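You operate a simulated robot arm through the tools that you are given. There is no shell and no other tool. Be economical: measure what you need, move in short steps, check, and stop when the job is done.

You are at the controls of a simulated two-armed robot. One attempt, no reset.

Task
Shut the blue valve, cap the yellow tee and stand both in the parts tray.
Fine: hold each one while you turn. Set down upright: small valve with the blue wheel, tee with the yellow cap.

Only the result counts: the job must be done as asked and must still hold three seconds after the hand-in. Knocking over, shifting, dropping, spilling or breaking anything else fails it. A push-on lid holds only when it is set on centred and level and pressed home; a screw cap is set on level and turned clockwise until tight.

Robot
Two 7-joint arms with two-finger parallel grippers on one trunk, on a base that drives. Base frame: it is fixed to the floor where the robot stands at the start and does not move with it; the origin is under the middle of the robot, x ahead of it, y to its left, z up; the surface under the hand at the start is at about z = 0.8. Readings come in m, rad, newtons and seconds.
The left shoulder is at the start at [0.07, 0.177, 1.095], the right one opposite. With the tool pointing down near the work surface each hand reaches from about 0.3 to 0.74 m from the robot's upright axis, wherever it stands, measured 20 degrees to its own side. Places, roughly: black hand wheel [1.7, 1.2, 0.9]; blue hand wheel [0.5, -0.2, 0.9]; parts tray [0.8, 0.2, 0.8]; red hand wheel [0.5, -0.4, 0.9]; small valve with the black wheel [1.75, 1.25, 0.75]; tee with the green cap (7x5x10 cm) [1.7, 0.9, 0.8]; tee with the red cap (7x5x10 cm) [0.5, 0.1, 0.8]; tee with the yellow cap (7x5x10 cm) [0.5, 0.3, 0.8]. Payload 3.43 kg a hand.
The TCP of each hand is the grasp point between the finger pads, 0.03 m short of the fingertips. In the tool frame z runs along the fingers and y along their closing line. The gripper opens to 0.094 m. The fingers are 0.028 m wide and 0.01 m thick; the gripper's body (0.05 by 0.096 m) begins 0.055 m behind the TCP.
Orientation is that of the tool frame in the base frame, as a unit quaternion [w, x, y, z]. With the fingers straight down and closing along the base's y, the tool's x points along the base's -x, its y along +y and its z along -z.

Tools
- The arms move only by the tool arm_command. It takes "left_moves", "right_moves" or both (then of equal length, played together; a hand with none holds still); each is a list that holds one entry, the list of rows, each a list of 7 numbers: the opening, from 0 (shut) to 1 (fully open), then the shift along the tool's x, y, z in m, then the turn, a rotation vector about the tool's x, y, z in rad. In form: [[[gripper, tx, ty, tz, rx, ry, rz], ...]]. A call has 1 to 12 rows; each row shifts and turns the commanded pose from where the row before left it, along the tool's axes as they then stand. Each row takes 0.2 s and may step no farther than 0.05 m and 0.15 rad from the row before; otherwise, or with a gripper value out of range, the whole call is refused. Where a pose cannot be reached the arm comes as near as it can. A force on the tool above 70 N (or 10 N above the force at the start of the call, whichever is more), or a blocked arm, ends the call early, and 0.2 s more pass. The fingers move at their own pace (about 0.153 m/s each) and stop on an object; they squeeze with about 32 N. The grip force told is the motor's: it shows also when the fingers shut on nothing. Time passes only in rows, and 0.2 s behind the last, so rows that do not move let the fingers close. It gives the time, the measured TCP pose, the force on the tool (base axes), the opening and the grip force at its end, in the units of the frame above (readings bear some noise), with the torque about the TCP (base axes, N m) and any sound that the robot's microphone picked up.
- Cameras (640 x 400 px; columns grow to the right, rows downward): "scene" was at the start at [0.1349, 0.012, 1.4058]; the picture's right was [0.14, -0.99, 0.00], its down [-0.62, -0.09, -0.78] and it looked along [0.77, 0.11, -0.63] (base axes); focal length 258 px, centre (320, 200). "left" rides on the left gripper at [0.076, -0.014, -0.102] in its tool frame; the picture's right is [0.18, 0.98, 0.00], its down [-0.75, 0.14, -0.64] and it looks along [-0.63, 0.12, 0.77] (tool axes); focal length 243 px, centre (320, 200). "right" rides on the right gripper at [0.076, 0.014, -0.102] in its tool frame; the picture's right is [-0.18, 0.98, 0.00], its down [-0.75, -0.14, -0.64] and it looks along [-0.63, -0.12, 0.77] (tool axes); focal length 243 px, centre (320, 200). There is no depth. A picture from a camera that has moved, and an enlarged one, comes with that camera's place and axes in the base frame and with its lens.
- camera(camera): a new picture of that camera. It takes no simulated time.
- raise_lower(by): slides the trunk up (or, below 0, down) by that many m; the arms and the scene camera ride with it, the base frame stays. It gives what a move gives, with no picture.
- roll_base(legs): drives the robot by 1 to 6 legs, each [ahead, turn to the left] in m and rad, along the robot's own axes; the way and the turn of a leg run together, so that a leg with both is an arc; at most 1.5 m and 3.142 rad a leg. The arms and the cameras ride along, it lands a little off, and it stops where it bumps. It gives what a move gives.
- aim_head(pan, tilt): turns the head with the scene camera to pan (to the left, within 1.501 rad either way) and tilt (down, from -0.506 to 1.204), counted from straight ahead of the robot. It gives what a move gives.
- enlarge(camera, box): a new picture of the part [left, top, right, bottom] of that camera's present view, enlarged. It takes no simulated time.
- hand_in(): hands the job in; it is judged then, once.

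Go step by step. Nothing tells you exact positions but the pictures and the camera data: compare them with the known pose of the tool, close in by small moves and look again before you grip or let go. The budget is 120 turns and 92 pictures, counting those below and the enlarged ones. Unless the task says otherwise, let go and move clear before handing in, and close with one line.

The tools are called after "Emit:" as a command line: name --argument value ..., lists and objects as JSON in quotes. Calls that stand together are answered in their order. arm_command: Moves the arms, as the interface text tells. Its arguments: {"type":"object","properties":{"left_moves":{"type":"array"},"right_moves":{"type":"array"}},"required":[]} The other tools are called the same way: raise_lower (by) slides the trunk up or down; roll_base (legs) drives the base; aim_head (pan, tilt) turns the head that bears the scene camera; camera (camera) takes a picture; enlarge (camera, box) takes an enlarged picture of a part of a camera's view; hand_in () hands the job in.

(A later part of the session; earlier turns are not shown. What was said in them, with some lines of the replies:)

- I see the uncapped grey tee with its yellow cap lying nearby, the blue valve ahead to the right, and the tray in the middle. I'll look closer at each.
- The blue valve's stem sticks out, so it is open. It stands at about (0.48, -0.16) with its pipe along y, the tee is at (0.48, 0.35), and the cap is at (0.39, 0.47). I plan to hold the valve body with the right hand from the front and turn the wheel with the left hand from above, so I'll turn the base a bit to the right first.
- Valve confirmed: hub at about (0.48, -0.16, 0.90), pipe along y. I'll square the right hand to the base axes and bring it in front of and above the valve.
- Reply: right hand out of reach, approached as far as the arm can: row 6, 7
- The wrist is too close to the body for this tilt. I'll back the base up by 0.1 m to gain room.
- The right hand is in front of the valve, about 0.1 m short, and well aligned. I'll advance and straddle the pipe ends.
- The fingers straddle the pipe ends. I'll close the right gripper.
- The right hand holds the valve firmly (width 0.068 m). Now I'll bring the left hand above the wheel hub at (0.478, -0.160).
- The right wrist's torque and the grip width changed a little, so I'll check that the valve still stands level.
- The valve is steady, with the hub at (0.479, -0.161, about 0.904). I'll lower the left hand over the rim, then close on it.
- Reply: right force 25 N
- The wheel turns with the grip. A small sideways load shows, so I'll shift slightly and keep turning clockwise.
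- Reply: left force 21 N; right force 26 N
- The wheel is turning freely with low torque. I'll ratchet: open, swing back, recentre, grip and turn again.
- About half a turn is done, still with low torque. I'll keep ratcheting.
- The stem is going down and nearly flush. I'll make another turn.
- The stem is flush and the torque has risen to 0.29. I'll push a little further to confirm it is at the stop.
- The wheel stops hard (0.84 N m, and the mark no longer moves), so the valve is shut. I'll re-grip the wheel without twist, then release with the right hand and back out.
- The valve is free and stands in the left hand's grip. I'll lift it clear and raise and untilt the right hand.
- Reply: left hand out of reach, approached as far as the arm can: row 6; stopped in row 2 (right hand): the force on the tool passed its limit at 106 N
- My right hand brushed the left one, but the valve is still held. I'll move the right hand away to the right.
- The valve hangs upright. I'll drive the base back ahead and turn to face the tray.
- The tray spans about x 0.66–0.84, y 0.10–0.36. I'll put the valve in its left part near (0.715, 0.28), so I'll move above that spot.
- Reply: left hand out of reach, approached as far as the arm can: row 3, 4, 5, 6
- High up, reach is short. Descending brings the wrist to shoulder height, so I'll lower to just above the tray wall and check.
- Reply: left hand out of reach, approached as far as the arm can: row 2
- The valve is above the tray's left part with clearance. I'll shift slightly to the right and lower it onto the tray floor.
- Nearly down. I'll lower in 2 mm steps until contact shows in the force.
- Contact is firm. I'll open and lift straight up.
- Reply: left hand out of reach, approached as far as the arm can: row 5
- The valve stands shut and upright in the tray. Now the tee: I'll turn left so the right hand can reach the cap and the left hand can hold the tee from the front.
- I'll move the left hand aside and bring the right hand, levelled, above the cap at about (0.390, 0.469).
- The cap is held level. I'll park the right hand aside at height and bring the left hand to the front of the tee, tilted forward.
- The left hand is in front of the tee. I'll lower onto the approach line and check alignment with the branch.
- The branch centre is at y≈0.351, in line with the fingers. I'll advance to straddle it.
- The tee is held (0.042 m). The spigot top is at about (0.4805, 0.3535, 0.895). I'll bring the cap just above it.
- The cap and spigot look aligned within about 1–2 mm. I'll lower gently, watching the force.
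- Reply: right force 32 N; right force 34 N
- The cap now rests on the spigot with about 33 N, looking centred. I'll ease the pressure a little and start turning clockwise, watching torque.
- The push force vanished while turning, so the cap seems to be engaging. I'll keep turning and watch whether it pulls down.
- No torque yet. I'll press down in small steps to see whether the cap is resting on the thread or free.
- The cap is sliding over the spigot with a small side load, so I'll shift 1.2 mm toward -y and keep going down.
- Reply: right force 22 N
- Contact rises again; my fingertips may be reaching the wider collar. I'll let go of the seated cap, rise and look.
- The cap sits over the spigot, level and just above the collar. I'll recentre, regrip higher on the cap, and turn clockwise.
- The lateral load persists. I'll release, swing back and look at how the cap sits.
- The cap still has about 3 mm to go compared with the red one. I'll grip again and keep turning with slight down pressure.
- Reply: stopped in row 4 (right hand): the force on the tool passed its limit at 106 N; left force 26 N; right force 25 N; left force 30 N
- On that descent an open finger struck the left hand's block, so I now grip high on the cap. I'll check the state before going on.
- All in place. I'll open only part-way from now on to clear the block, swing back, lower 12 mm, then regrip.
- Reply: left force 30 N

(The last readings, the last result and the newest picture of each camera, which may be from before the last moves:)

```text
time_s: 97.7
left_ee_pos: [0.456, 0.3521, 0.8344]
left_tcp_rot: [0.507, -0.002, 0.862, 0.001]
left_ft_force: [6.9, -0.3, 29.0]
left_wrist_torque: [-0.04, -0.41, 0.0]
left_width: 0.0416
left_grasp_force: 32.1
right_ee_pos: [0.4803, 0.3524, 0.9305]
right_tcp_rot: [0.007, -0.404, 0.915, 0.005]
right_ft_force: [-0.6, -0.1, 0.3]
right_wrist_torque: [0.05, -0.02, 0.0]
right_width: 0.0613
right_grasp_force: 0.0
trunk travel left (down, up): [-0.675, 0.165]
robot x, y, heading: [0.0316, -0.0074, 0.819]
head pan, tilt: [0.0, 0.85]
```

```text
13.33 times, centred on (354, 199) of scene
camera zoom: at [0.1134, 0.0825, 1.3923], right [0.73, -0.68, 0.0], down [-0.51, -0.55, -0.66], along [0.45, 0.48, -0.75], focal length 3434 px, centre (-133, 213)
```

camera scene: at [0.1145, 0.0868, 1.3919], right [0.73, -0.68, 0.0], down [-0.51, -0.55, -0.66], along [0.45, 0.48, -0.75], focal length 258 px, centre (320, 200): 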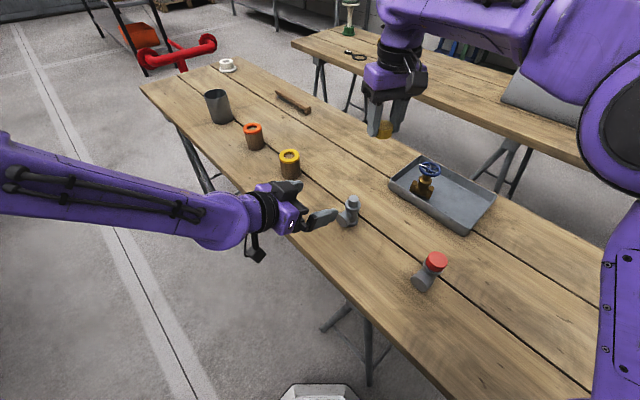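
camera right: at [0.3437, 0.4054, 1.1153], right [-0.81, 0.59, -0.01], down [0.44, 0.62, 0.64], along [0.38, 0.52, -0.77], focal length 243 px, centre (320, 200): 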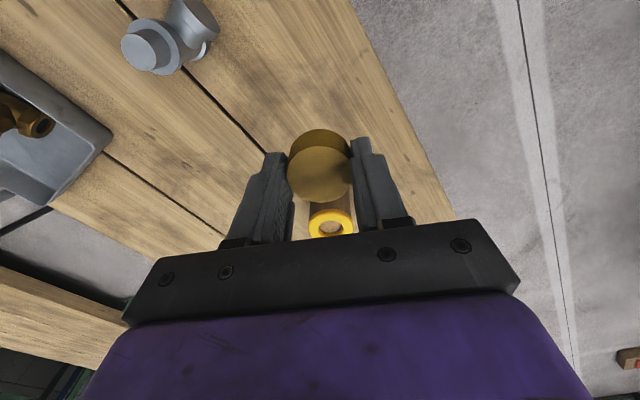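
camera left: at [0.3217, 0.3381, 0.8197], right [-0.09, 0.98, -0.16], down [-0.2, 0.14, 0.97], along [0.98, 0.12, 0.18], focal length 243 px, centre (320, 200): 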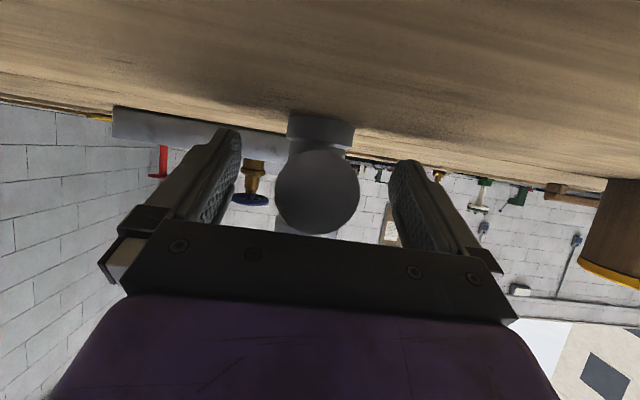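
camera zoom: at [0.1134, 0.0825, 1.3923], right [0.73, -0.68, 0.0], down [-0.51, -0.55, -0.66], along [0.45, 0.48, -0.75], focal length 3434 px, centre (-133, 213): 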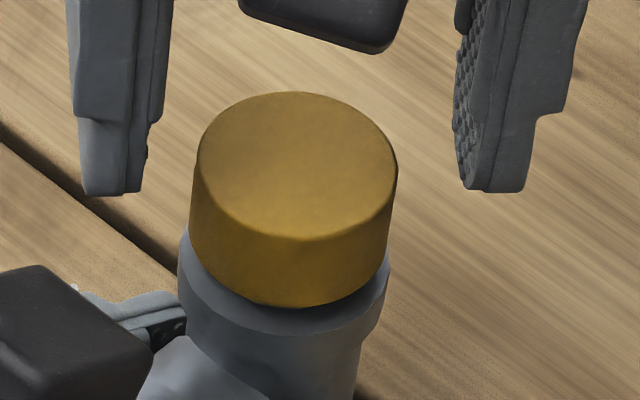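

The cap has come down slightly, so the thread is working at nearly zero torque. I'll correct the small tilt, lower, grip and turn.

Emit:
arm_command --right_moves '[[[0.65, 0, 0, 0.004, 0.0036, 0.017, 0], [0.65, 0, 0, 0.008, 0, 0, 0], [0, 0, 0, 0, 0, 0, 0], [0, 0, 0, 0, 0, 0, 0]]]'

Emit:
arm_command --right_moves '[[[0, 0, 0, 0, 0, 0, 0.15], [0, 0, 0, 0.0005, 0, 0, 0.15], [0, 0, 0, 0, 0, 0, 0.15], [0, 0, 0, 0.0005, 0, 0, 0.15], [0, 0, 0, 0, 0, 0, 0.15], [0, 0, 0, 0, 0, 0, 0.15], [0, 0, 0, 0, 0, 0, 0.15], [0, 0, 0, 0, 0, 0, 0.15], [0, 0, 0, 0, 0, 0, 0.15]]]'

```text
time_s: 98.7
left_ee_pos: [0.4558, 0.3519, 0.8342]
left_tcp_rot: [0.507, -0.002, 0.862, 0.001]
left_ft_force: [7.2, 0.8, 28.1]
left_wrist_torque: [-0.01, -0.38, 0.0]
left_width: 0.0416
left_grasp_force: 31.7
right_ee_pos: [0.4801, 0.3515, 0.9194]
right_tcp_rot: [-0.001, -0.402, 0.915, -0.002]
right_ft_force: [-1.9, 0.2, -0.1]
right_wrist_torque: [-0.03, 0.02, -0.01]
right_width: 0.038
right_grasp_force: 32.2
trunk travel left (down, up): [-0.675, 0.165]
robot x, y, heading: [0.0268, -0.0103, 0.816]
head pan, tilt: [0.0, 0.85]
```

```text
time_s: 100.7
left_ee_pos: [0.4558, 0.351, 0.8344]
left_tcp_rot: [0.508, -0.003, 0.862, 0.001]
left_ft_force: [20.0, -5.7, 25.5]
left_wrist_torque: [0.02, 0.34, -0.12]
left_width: 0.0422
left_grasp_force: 32.3
right_ee_pos: [0.4788, 0.3517, 0.9195]
right_tcp_rot: [-0.003, 0.26, 0.966, 0.0]
right_ft_force: [-18.3, 8.4, -1.7]
right_wrist_torque: [0.28, 0.38, 0.01]
right_width: 0.0379
right_grasp_force: 31.2
trunk travel left (down, up): [-0.675, 0.165]
robot x, y, heading: [0.0282, -0.01, 0.818]
head pan, tilt: [0.0, 0.85]
```

The cap follows downward with almost no torque. Next ratchet cycle.

Emit:
arm_command --right_moves '[[[0.65, 0, 0, 0, 0, 0, 0], [0.65, 0, 0, 0, 0, 0, -0.15], [0.65, 0, 0, 0, 0, 0, -0.15], [0.65, 0, 0, 0, 0, 0, -0.15], [0.65, 0, 0, 0, 0, 0, -0.15], [0.65, 0, 0, 0, 0, 0, -0.15], [0.65, 0, 0, 0, 0, 0, -0.15], [0.65, 0, 0, 0, 0, 0, -0.15], [0.65, 0, 0, 0, 0, 0, -0.15], [0.65, 0, 0, 0, 0, 0, -0.15], [0.65, -0.0008, 0, 0, 0, 0, 0], [0, 0, 0, 0, 0, 0, 0]]]'

Emit:
arm_command --right_moves '[[[0, 0, 0, 0, 0, 0, 0], [0, 0, 0, 0, 0, 0, 0.15], [0, 0, 0, 0.0005, 0, 0, 0.15], [0, 0, 0, 0, 0, 0, 0.15], [0, 0, 0, 0.0005, 0, 0, 0.15], [0, 0, 0, 0, 0, 0, 0.15], [0, 0, 0, 0, 0, 0, 0.15], [0, 0, 0, 0, 0, 0, 0.15], [0, 0, 0, 0, 0, 0, 0.15], [0, 0, 0, 0, 0, 0, 0.15]]]'

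```text
time_s: 103.3
left_ee_pos: [0.4556, 0.3518, 0.8346]
left_tcp_rot: [0.506, -0.003, 0.862, 0.001]
left_ft_force: [4.5, -0.1, 27.2]
left_wrist_torque: [-0.07, -0.13, -0.01]
left_width: 0.0418
left_grasp_force: 32.4
right_ee_pos: [0.4803, 0.3521, 0.918]
right_tcp_rot: [0.0, -0.403, 0.915, -0.001]
right_ft_force: [-2.0, -0.1, -0.1]
right_wrist_torque: [0.0, 0.07, -0.02]
right_width: 0.0377
right_grasp_force: 31.8
trunk travel left (down, up): [-0.675, 0.165]
robot x, y, heading: [0.027, -0.0091, 0.821]
head pan, tilt: [0.0, 0.85]
```

```text
time_s: 105.5
left_ee_pos: [0.4552, 0.3523, 0.8344]
left_tcp_rot: [0.506, -0.003, 0.862, 0.001]
left_ft_force: [19.5, 1.1, 19.3]
left_wrist_torque: [-0.07, 0.61, -0.04]
left_width: 0.0419
left_grasp_force: 31.8
right_ee_pos: [0.4805, 0.3528, 0.9166]
right_tcp_rot: [-0.002, 0.261, 0.965, -0.002]
right_ft_force: [-20.5, -2.9, -0.4]
right_wrist_torque: [-0.25, 0.4, 0.0]
right_width: 0.038
right_grasp_force: 32.0
trunk travel left (down, up): [-0.675, 0.165]
robot x, y, heading: [0.0275, -0.0088, 0.822]
head pan, tilt: [0.0, 0.85]
```

Same again, with a small lateral compensation. I'll watch for torque build-up.

Emit:
arm_command --right_moves '[[[0.65, 0, 0, 0, 0, 0, 0], [0.65, 0, 0, 0, 0, 0, -0.15], [0.65, 0, 0, 0, 0, 0, -0.15], [0.65, 0, 0, 0, 0, 0, -0.15], [0.65, 0, 0, 0, 0, 0, -0.15], [0.65, 0, 0, 0, 0, 0, -0.15], [0.65, 0, 0, 0, 0, 0, -0.15], [0.65, 0, 0, 0, 0, 0, -0.15], [0.65, 0, 0, 0, 0, 0, -0.15], [0.65, 0, 0, 0, 0, 0, -0.15], [0, 0, 0, 0, 0, 0, 0], [0, 0, 0, 0, 0, 0, 0]]]'

Emit:
arm_command --right_moves '[[[0, 0, 0, 0, 0, 0, 0.15], [0, 0, 0, 0.0005, 0, 0, 0.15], [0, 0.0005, 0, 0, 0, 0, 0.15], [0, 0.0005, 0, 0.0005, 0, 0, 0.15], [0, 0.0005, 0, 0, 0, 0, 0.15], [0, 0.0005, 0, 0, 0, 0, 0.15], [0, 0, 0, 0, 0, 0, 0.15], [0, 0, 0, 0, 0, 0, 0.15], [0, 0, 0, 0, 0, 0, 0.15]]]'

Emit:
arm_command --right_moves '[[[0.65, 0, 0, 0, 0, 0, 0], [0.65, 0, 0, 0, 0, 0, -0.15], [0.65, 0, 0, 0, 0, 0, -0.15], [0.65, 0, 0, 0, 0, 0, -0.15], [0.65, -0.001, 0, 0, 0, 0, -0.15], [0.65, -0.001, 0, 0, 0, 0, -0.15], [0.65, 0, 0, 0, 0, 0, -0.15], [0.65, 0, 0, 0, 0, 0, -0.15], [0.65, 0, 0, 0, 0, 0, -0.15], [0.65, 0, 0, 0, 0, 0, -0.15], [0, 0, 0, 0, 0, 0, 0], [0, 0, 0, 0, 0, 0, 0]]]'

Emit:
arm_command --right_moves '[[[0, 0, 0, 0, 0, 0, 0.15], [0, 0, 0, 0.0005, 0, 0, 0.15], [0, 0.0005, 0, 0, 0, 0, 0.15], [0, 0.0005, 0, 0.0005, 0, 0, 0.15], [0, 0.0005, 0, 0, 0, 0, 0.15], [0, 0.0005, 0, 0, 0, 0, 0.15], [0, 0, 0, 0, 0, 0, 0.15], [0, 0, 0, 0, 0, 0, 0.15], [0, 0, 0, 0, 0, 0, 0.15]]]'

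```text
time_s: 108.1
left_ee_pos: [0.456, 0.3525, 0.834]
left_tcp_rot: [0.506, -0.003, 0.863, 0.002]
left_ft_force: [5.0, -0.7, 24.2]
left_wrist_torque: [0.02, -0.08, -0.06]
left_width: 0.0422
left_grasp_force: 32.3
right_ee_pos: [0.4802, 0.353, 0.917]
right_tcp_rot: [0.001, -0.403, 0.915, -0.001]
right_ft_force: [-3.9, 1.9, 0.1]
right_wrist_torque: [0.08, 0.11, -0.01]
right_width: 0.0378
right_grasp_force: 31.6
trunk travel left (down, up): [-0.675, 0.165]
robot x, y, heading: [0.0239, -0.0105, 0.819]
head pan, tilt: [0.0, 0.85]
```

```text
time_s: 110.1
left_ee_pos: [0.4575, 0.3528, 0.8351]
left_tcp_rot: [0.507, -0.003, 0.862, 0.002]
left_ft_force: [2.5, 0.5, 26.0]
left_wrist_torque: [-0.12, -0.28, -0.52]
left_width: 0.0423
left_grasp_force: 32.0
right_ee_pos: [0.4804, 0.3497, 0.9171]
right_tcp_rot: [-0.002, 0.261, 0.965, 0.0]
right_ft_force: [-1.3, -1.6, -1.6]
right_wrist_torque: [0.04, -0.01, 0.63]
right_width: 0.0383
right_grasp_force: 32.3
trunk travel left (down, up): [-0.675, 0.165]
robot x, y, heading: [0.0288, -0.0084, 0.819]
head pan, tilt: [0.0, 0.85]
```

```text
time_s: 112.7
left_ee_pos: [0.4555, 0.3516, 0.8334]
left_tcp_rot: [0.507, -0.002, 0.862, 0.001]
left_ft_force: [8.0, -3.5, 22.8]
left_wrist_torque: [0.13, 0.19, -0.11]
left_width: 0.0418
left_grasp_force: 32.1
right_ee_pos: [0.4813, 0.3535, 0.9165]
right_tcp_rot: [0.0, -0.403, 0.915, -0.001]
right_ft_force: [-6.6, 5.3, 0.3]
right_wrist_torque: [0.21, 0.2, 0.0]
right_width: 0.0379
right_grasp_force: 31.9
trunk travel left (down, up): [-0.675, 0.165]
robot x, y, heading: [0.0294, -0.012, 0.818]
head pan, tilt: [0.0, 0.85]
```

```text
time_s: 114.7
left_ee_pos: [0.4558, 0.352, 0.8341]
left_tcp_rot: [0.506, -0.004, 0.862, 0.002]
left_ft_force: [2.6, -4.0, 25.0]
left_wrist_torque: [-0.16, -0.35, -0.65]
left_width: 0.0421
left_grasp_force: 32.1
right_ee_pos: [0.4821, 0.3507, 0.9146]
right_tcp_rot: [-0.002, 0.261, 0.965, 0.001]
right_ft_force: [0.1, 5.3, 0.4]
right_wrist_torque: [0.25, 0.01, 0.57]
right_width: 0.0381
right_grasp_force: 31.7
trunk travel left (down, up): [-0.675, 0.165]
robot x, y, heading: [0.0286, -0.011, 0.819]
head pan, tilt: [0.0, 0.85]
```

Torque reached 0.6 N m twice with the hand slipping on the cap, so it is tight. I'll re-grip at a neutral angle and take one look.

Emit:
arm_command --right_moves '[[[0.65, 0, 0, 0, 0, 0, 0], [0.65, 0, 0, 0, 0, 0, -0.15], [0.65, 0, 0, 0, 0, 0, -0.15], [0.65, 0, 0, 0, 0, 0, -0.15], [0.65, -0.001, 0, 0, 0, 0, -0.15], [0.65, -0.001, 0, 0, 0, 0, -0.15], [0.65, 0, 0, 0, 0, 0, -0.15], [0.65, 0, 0, 0, 0, 0, -0.15], [0.65, 0, 0, 0, 0, 0, 0]]]'

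Emit:
enlarge --camera "scene" --box '[326, 180, 382, 222]'

```text
time_s: 116.7
left_ee_pos: [0.4554, 0.3513, 0.8335]
left_tcp_rot: [0.507, -0.003, 0.862, 0.001]
left_ft_force: [0.5, -1.3, 20.3]
left_wrist_torque: [-0.12, -0.08, -0.02]
left_width: 0.0422
left_grasp_force: 31.8
right_ee_pos: [0.4819, 0.3521, 0.9155]
right_tcp_rot: [0.001, -0.263, 0.965, -0.002]
right_ft_force: [0.3, -0.4, -0.2]
right_wrist_torque: [0.01, 0.03, -0.02]
right_width: 0.0612
right_grasp_force: 0.1
trunk travel left (down, up): [-0.675, 0.165]
robot x, y, heading: [0.0316, -0.0074, 0.82]
head pan, tilt: [0.0, 0.85]
```

```text
9.52 times, centred on (354, 201) of scene
camera zoom: at [0.1133, 0.083, 1.3923], right [0.73, -0.68, 0.0], down [-0.51, -0.55, -0.66], along [0.45, 0.48, -0.75], focal length 2453 px, centre (-4, 190)
```

zoom: 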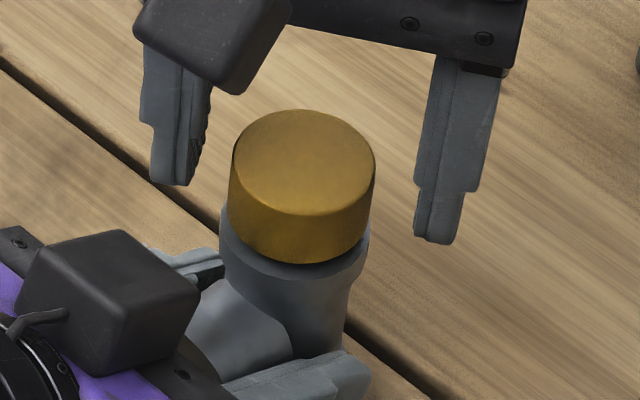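

The cap sits flush and level. A quick tightness check, then a neutral regrip.

Emit:
arm_command --right_moves '[[[0, 0, 0, 0, 0, 0, 0], [0, 0, 0, 0, 0, 0, 0], [0, 0, 0, 0, 0, 0, 0.1], [0, 0, 0, 0, 0, 0, 0.1]]]'

Emit:
arm_command --right_moves '[[[0.65, 0, 0, 0, 0, 0, 0], [0.65, 0, 0, 0, 0, 0, 0], [0, 0, 0, 0, 0, 0, 0], [0, 0, 0, 0, 0, 0, 0], [0, 0, 0, 0, 0, 0, 0]]]'

```text
time_s: 117.7
left_ee_pos: [0.4571, 0.3518, 0.8336]
left_tcp_rot: [0.506, -0.002, 0.862, 0.001]
left_ft_force: [7.3, -3.4, 19.5]
left_wrist_torque: [0.07, 0.2, -0.75]
left_width: 0.0424
left_grasp_force: 32.1
right_ee_pos: [0.4811, 0.3517, 0.9148]
right_tcp_rot: [0.0, -0.163, 0.987, -0.001]
right_ft_force: [-6.3, 5.7, 1.9]
right_wrist_torque: [0.13, 0.17, 0.63]
right_width: 0.0378
right_grasp_force: 31.7
trunk travel left (down, up): [-0.675, 0.165]
robot x, y, heading: [0.0273, -0.0076, 0.824]
head pan, tilt: [0.0, 0.85]
```

```text
time_s: 118.9
left_ee_pos: [0.4562, 0.3532, 0.8331]
left_tcp_rot: [0.506, -0.003, 0.862, 0.002]
left_ft_force: [0.6, -6.2, 21.4]
left_wrist_torque: [0.06, -0.12, -0.11]
left_width: 0.0423
left_grasp_force: 32.1
right_ee_pos: [0.4823, 0.3518, 0.9141]
right_tcp_rot: [0.001, -0.163, 0.987, 0.0]
right_ft_force: [0.2, 7.8, -0.8]
right_wrist_torque: [0.29, -0.02, -0.01]
right_width: 0.0376
right_grasp_force: 32.1
trunk travel left (down, up): [-0.675, 0.165]
robot x, y, heading: [0.0253, -0.0075, 0.817]
head pan, tilt: [0.0, 0.85]
```

Tight at once (0.63 N m). Now the left hand releases and backs out, while the right hand keeps the tee by its cap.

Emit:
arm_command --left_moves '[[[0.75, 0, 0, 0, 0, 0, 0], [0.75, 0, 0, 0, 0, 0, 0], [0.75, 0, 0, -0.03, 0, 0, 0], [0.75, 0, 0, -0.04, 0, 0, 0], [0.75, 0, 0, -0.04, 0, 0, 0], [0.75, 0, 0.03, -0.02, 0, 0, 0], [0.75, 0, 0.04, 0, 0, 0, 0], [0.75, 0, 0.045, 0, 0, 0, 0], [0.75, -0.02, 0.04, 0, 0, 0, 0]]]'

Emit:
arm_command --right_moves '[[[0, 0, 0, -0.01, 0, 0, 0], [0, 0, 0, -0.03, 0, 0, 0], [0, 0, 0, -0.04, 0, 0, 0], [0, 0, 0, -0.02, 0, 0, 0]]]'

Emit:
camera --camera "scene"

```text
time_s: 120.9
left_ee_pos: [0.3512, 0.5084, 0.9132]
left_tcp_rot: [0.506, -0.004, 0.862, 0.001]
left_ft_force: [0.0, -0.3, 0.6]
left_wrist_torque: [-0.01, 0.01, 0.02]
left_width: 0.0704
left_grasp_force: 0.1
right_ee_pos: [0.482, 0.352, 0.9144]
right_tcp_rot: [0.0, -0.163, 0.987, -0.002]
right_ft_force: [3.1, -2.7, 10.0]
right_wrist_torque: [-0.12, -0.16, 0.02]
right_width: 0.0376
right_grasp_force: 32.3
trunk travel left (down, up): [-0.675, 0.165]
robot x, y, heading: [0.0269, -0.013, 0.813]
head pan, tilt: [0.0, 0.85]
```

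```text
time_s: 121.9
left_ee_pos: [0.353, 0.5083, 0.9142]
left_tcp_rot: [0.505, -0.004, 0.863, 0.001]
left_ft_force: [0.3, 0.0, 0.7]
left_wrist_torque: [0.0, -0.01, -0.02]
left_width: 0.0705
left_grasp_force: 0.2
right_ee_pos: [0.4835, 0.3536, 1.0129]
right_tcp_rot: [0.0, -0.163, 0.987, -0.003]
right_ft_force: [0.0, 0.8, -3.9]
right_wrist_torque: [0.01, -0.03, 0.01]
right_width: 0.0378
right_grasp_force: 31.5
trunk travel left (down, up): [-0.675, 0.165]
robot x, y, heading: [0.03, -0.0042, 0.815]
head pan, tilt: [0.0, 0.85]
```

```text
5 pictures are left
camera scene: at [0.1159, 0.0855, 1.3918], right [0.73, -0.68, 0.0], down [-0.51, -0.55, -0.66], along [0.45, 0.48, -0.75], focal length 258 px, centre (320, 200)
```

scene: 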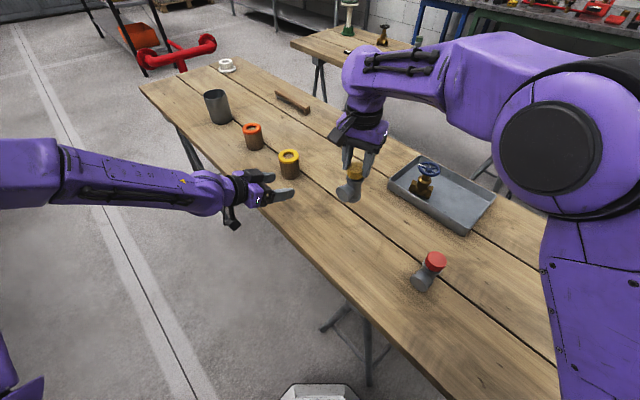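

The tee hangs upright from its cap, and the left hand is clear. I'll raise a little to pass the valve and move over the right part of the tray.

Emit:
arm_command --right_moves '[[[0, 0, 0, -0.03, 0, 0, 0], [0, -0.0232, -0.0314, 0, 0, 0, 0], [0, -0.0232, -0.0314, 0, 0, 0, 0], [0, -0.0232, -0.0314, 0, 0, 0, 0], [0, -0.0232, -0.0314, 0, 0, 0, 0], [0, -0.0232, -0.0314, 0, 0, 0, 0], [0, -0.0232, -0.0314, 0, 0, 0, 0], [0, -0.0232, -0.0314, 0, 0, 0, 0], [0, -0.0232, -0.0314, 0, 0, 0, 0]]]'

Emit:
aim_head --pan -0.5 --tilt 0.7

Emit:
enlarge --camera "scene" --box '[200, 80, 440, 260]'

```text
time_s: 123.9
left_ee_pos: [0.3544, 0.5076, 0.9126]
left_tcp_rot: [0.505, -0.003, 0.863, 0.001]
left_ft_force: [0.1, 0.0, -1.4]
left_wrist_torque: [-0.02, 0.02, 0.02]
left_width: 0.0705
left_grasp_force: 0.1
right_ee_pos: [0.7415, 0.173, 1.0443]
right_tcp_rot: [-0.001, -0.164, 0.986, -0.002]
right_ft_force: [0.5, 0.0, -4.2]
right_wrist_torque: [0.03, -0.04, -0.04]
right_width: 0.0377
right_grasp_force: 31.9
trunk travel left (down, up): [-0.675, 0.165]
robot x, y, heading: [0.0279, -0.0096, 0.815]
head pan, tilt: [0.0, 0.85]
```

```text
time_s: 124.8
left_ee_pos: [0.3522, 0.5074, 0.9133]
left_tcp_rot: [0.506, -0.003, 0.863, 0.0]
left_ft_force: [0.4, -0.5, -0.7]
left_wrist_torque: [0.02, -0.01, 0.0]
left_width: 0.0704
left_grasp_force: 0.0
right_ee_pos: [0.7394, 0.174, 1.0455]
right_tcp_rot: [0.0, -0.164, 0.986, -0.001]
right_ft_force: [-0.3, 0.0, -3.1]
right_wrist_torque: [0.02, -0.06, 0.01]
right_width: 0.0376
right_grasp_force: 32.5
trunk travel left (down, up): [-0.675, 0.165]
robot x, y, heading: [0.0298, -0.0093, 0.817]
head pan, tilt: [-0.499, 0.7]
```

```text
2.22 times, centred on (320, 170) of scene
camera zoom: at [0.1438, 0.055, 1.404], right [0.31, -0.95, 0.0], down [-0.61, -0.2, -0.76], along [0.73, 0.24, -0.65], focal length 572 px, centre (320, 267)
```

zoom: 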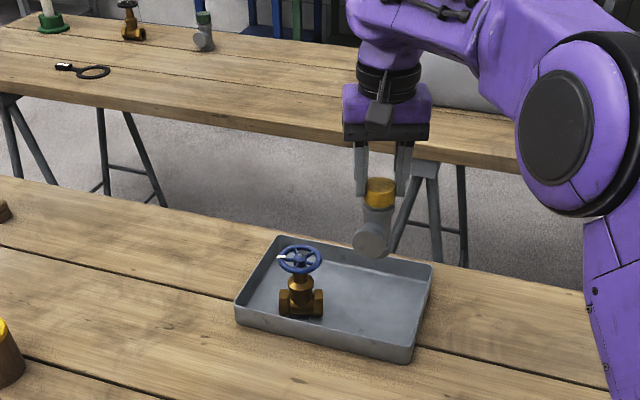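

Above the free right part of the tray. I'll lower to just above the floor, then in fine steps.

Emit:
arm_command --right_moves '[[[0, 0, 0, 0.035, 0, 0, 0], [0, 0, 0, 0.035, 0, 0, 0], [0, 0, 0, 0.03, 0, 0, 0], [0, 0, 0, 0.015, 0, 0, 0], [0, 0, 0, 0, 0, 0, 0]]]'

Emit:
arm_command --right_moves '[[[0, 0, 0, 0.004, 0, 0, 0], [0, 0, 0, 0, 0, 0, 0]]]'

Emit:
arm_command --right_moves '[[[0, 0, 0, 0.002, 0, 0, 0], [0, 0, 0, 0, 0, 0, 0]]]'

```text
time_s: 126.0
left_ee_pos: [0.3537, 0.5083, 0.913]
left_tcp_rot: [0.504, -0.003, 0.863, 0.001]
left_ft_force: [0.3, 0.0, 0.6]
left_wrist_torque: [-0.01, -0.02, -0.01]
left_width: 0.0705
left_grasp_force: 0.0
right_ee_pos: [0.7396, 0.1742, 0.928]
right_tcp_rot: [0.0, -0.163, 0.987, -0.002]
right_ft_force: [0.1, 0.1, -3.4]
right_wrist_torque: [0.05, -0.04, -0.01]
right_width: 0.0378
right_grasp_force: 32.4
trunk travel left (down, up): [-0.675, 0.165]
robot x, y, heading: [0.0273, -0.0074, 0.813]
head pan, tilt: [-0.499, 0.7]
```

```text
time_s: 126.6
left_ee_pos: [0.353, 0.5074, 0.9118]
left_tcp_rot: [0.505, -0.003, 0.863, 0.0]
left_ft_force: [-0.2, -1.1, -0.1]
left_wrist_torque: [0.02, 0.02, 0.0]
left_width: 0.0703
left_grasp_force: 0.0
right_ee_pos: [0.7394, 0.1749, 0.9236]
right_tcp_rot: [-0.001, -0.163, 0.987, -0.002]
right_ft_force: [0.1, 0.2, -3.8]
right_wrist_torque: [0.02, -0.04, -0.03]
right_width: 0.0376
right_grasp_force: 32.0
trunk travel left (down, up): [-0.675, 0.165]
robot x, y, heading: [0.0314, -0.0117, 0.817]
head pan, tilt: [-0.499, 0.7]
```

```text
time_s: 127.2
left_ee_pos: [0.353, 0.5083, 0.9132]
left_tcp_rot: [0.506, -0.003, 0.863, 0.001]
left_ft_force: [0.2, 0.0, -0.6]
left_wrist_torque: [0.0, -0.03, 0.02]
left_width: 0.0705
left_grasp_force: 0.0
right_ee_pos: [0.7409, 0.1743, 0.9222]
right_tcp_rot: [0.0, -0.163, 0.987, -0.001]
right_ft_force: [0.2, 0.6, -3.9]
right_wrist_torque: [0.02, -0.03, 0.03]
right_width: 0.0376
right_grasp_force: 32.1
trunk travel left (down, up): [-0.675, 0.165]
robot x, y, heading: [0.03, -0.007, 0.813]
head pan, tilt: [-0.499, 0.7]
```

Emit:
arm_command --right_moves '[[[0, 0, 0, 0.002, 0, 0, 0], [0, 0, 0, 0, 0, 0, 0]]]'

Emit:
arm_command --right_moves '[[[0, 0, 0, 0.0015, 0, 0, 0], [0, 0, 0, 0, 0, 0, 0]]]'

```text
time_s: 127.8
left_ee_pos: [0.3521, 0.5078, 0.9145]
left_tcp_rot: [0.505, -0.003, 0.863, 0.001]
left_ft_force: [0.1, -0.7, -0.4]
left_wrist_torque: [0.01, -0.01, -0.02]
left_width: 0.0707
left_grasp_force: 0.0
right_ee_pos: [0.7401, 0.1752, 0.9214]
right_tcp_rot: [0.0, -0.164, 0.987, -0.002]
right_ft_force: [0.4, 0.1, -4.1]
right_wrist_torque: [-0.01, 0.0, -0.01]
right_width: 0.0376
right_grasp_force: 31.9
trunk travel left (down, up): [-0.675, 0.165]
robot x, y, heading: [0.0283, -0.0116, 0.815]
head pan, tilt: [-0.499, 0.7]
```

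```text
time_s: 128.4
left_ee_pos: [0.3538, 0.5084, 0.9142]
left_tcp_rot: [0.505, -0.003, 0.863, 0.0]
left_ft_force: [0.2, -0.3, 0.2]
left_wrist_torque: [0.0, -0.01, -0.03]
left_width: 0.0703
left_grasp_force: 0.0
right_ee_pos: [0.7407, 0.1745, 0.9187]
right_tcp_rot: [-0.001, -0.164, 0.987, -0.002]
right_ft_force: [-0.7, -0.3, -1.6]
right_wrist_torque: [-0.03, -0.03, 0.02]
right_width: 0.0377
right_grasp_force: 31.9
trunk travel left (down, up): [-0.675, 0.165]
robot x, y, heading: [0.0269, -0.0099, 0.817]
head pan, tilt: [-0.499, 0.7]
```

Emit:
arm_command --right_moves '[[[0, 0, 0, 0.001, 0, 0, 0], [0, 0, 0, 0, 0, 0, 0]]]'

Emit:
enlarge --camera "scene" --box '[280, 120, 380, 220]'

```text
time_s: 129.0
left_ee_pos: [0.3523, 0.5074, 0.9143]
left_tcp_rot: [0.505, -0.003, 0.863, 0.001]
left_ft_force: [-0.5, 1.0, 0.1]
left_wrist_torque: [0.01, 0.0, 0.0]
left_width: 0.0705
left_grasp_force: 0.0
right_ee_pos: [0.7402, 0.1759, 0.9196]
right_tcp_rot: [0.0, -0.163, 0.987, -0.002]
right_ft_force: [1.4, -0.6, 2.2]
right_wrist_torque: [-0.02, -0.08, 0.01]
right_width: 0.0377
right_grasp_force: 31.5
trunk travel left (down, up): [-0.675, 0.165]
robot x, y, heading: [0.0285, -0.0062, 0.814]
head pan, tilt: [-0.499, 0.7]
```

```text
4.00 times, centred on (330, 170) of scene
camera zoom: at [0.143, 0.0544, 1.4042], right [0.31, -0.95, 0.0], down [-0.61, -0.2, -0.76], along [0.73, 0.24, -0.64], focal length 1030 px, centre (280, 320)
```

zoom: 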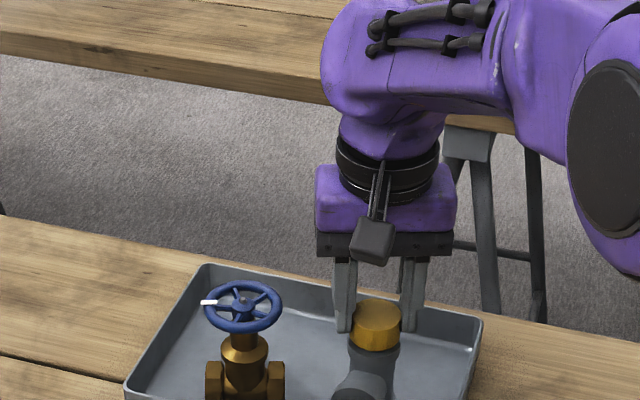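

The tee touches the tray floor (load reversed to +2 N). One more millimetre, then I'll release and rise.

Emit:
arm_command --right_moves '[[[0, 0, 0, 0.001, 0, 0, 0], [0, 0, 0, 0, 0, 0, 0], [0.65, 0, 0, 0, 0, 0, 0], [0.65, 0, 0, 0, 0, 0, 0], [0.65, 0, 0, -0.02, 0, 0, 0], [0.65, 0, 0, -0.03, 0, 0, 0], [0.65, 0, 0, -0.04, 0, 0, 0], [0.65, 0.03, 0, -0.03, 0, 0, 0], [0.65, 0.04, 0, -0.01, 0, 0, 0]]]'

Emit:
enlarge --camera "scene" --box '[240, 150, 400, 270]'

```text
time_s: 131.0
left_ee_pos: [0.3502, 0.5075, 0.9139]
left_tcp_rot: [0.505, -0.003, 0.863, 0.001]
left_ft_force: [-0.4, -0.1, 1.2]
left_wrist_torque: [-0.01, 0.01, -0.01]
left_width: 0.0705
left_grasp_force: 0.1
right_ee_pos: [0.6708, 0.1522, 1.0484]
right_tcp_rot: [0.0, -0.163, 0.987, -0.002]
right_ft_force: [0.4, -0.4, -0.5]
right_wrist_torque: [0.02, -0.01, 0.02]
right_width: 0.0613
right_grasp_force: 0.0
trunk travel left (down, up): [-0.675, 0.165]
robot x, y, heading: [0.0244, -0.008, 0.822]
head pan, tilt: [-0.499, 0.7]
```

```text
3.33 times, centred on (320, 210) of scene
camera zoom: at [0.1405, 0.0539, 1.4044], right [0.31, -0.95, 0.0], down [-0.61, -0.2, -0.77], along [0.73, 0.24, -0.64], focal length 858 px, centre (320, 167)
```

zoom: 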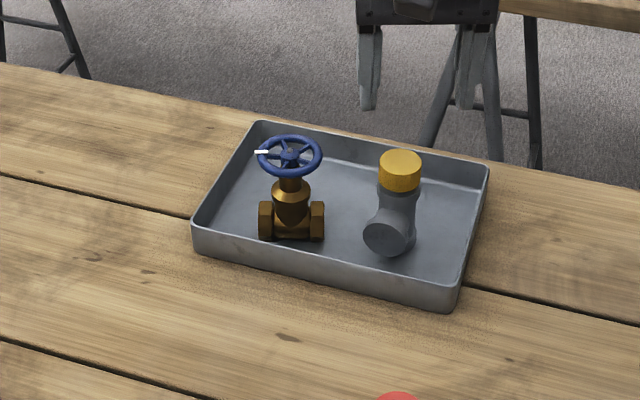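

Both parts stand upright in the tray, the valve shut and the tee capped. The hands are clear, so I'll hand in.

Emit:
hand_in

```text
The job is handed in.
```

The blue valve is shut, the yellow cap is screwed tight on its tee, and both stand upright in the parts tray; the job is handed in.
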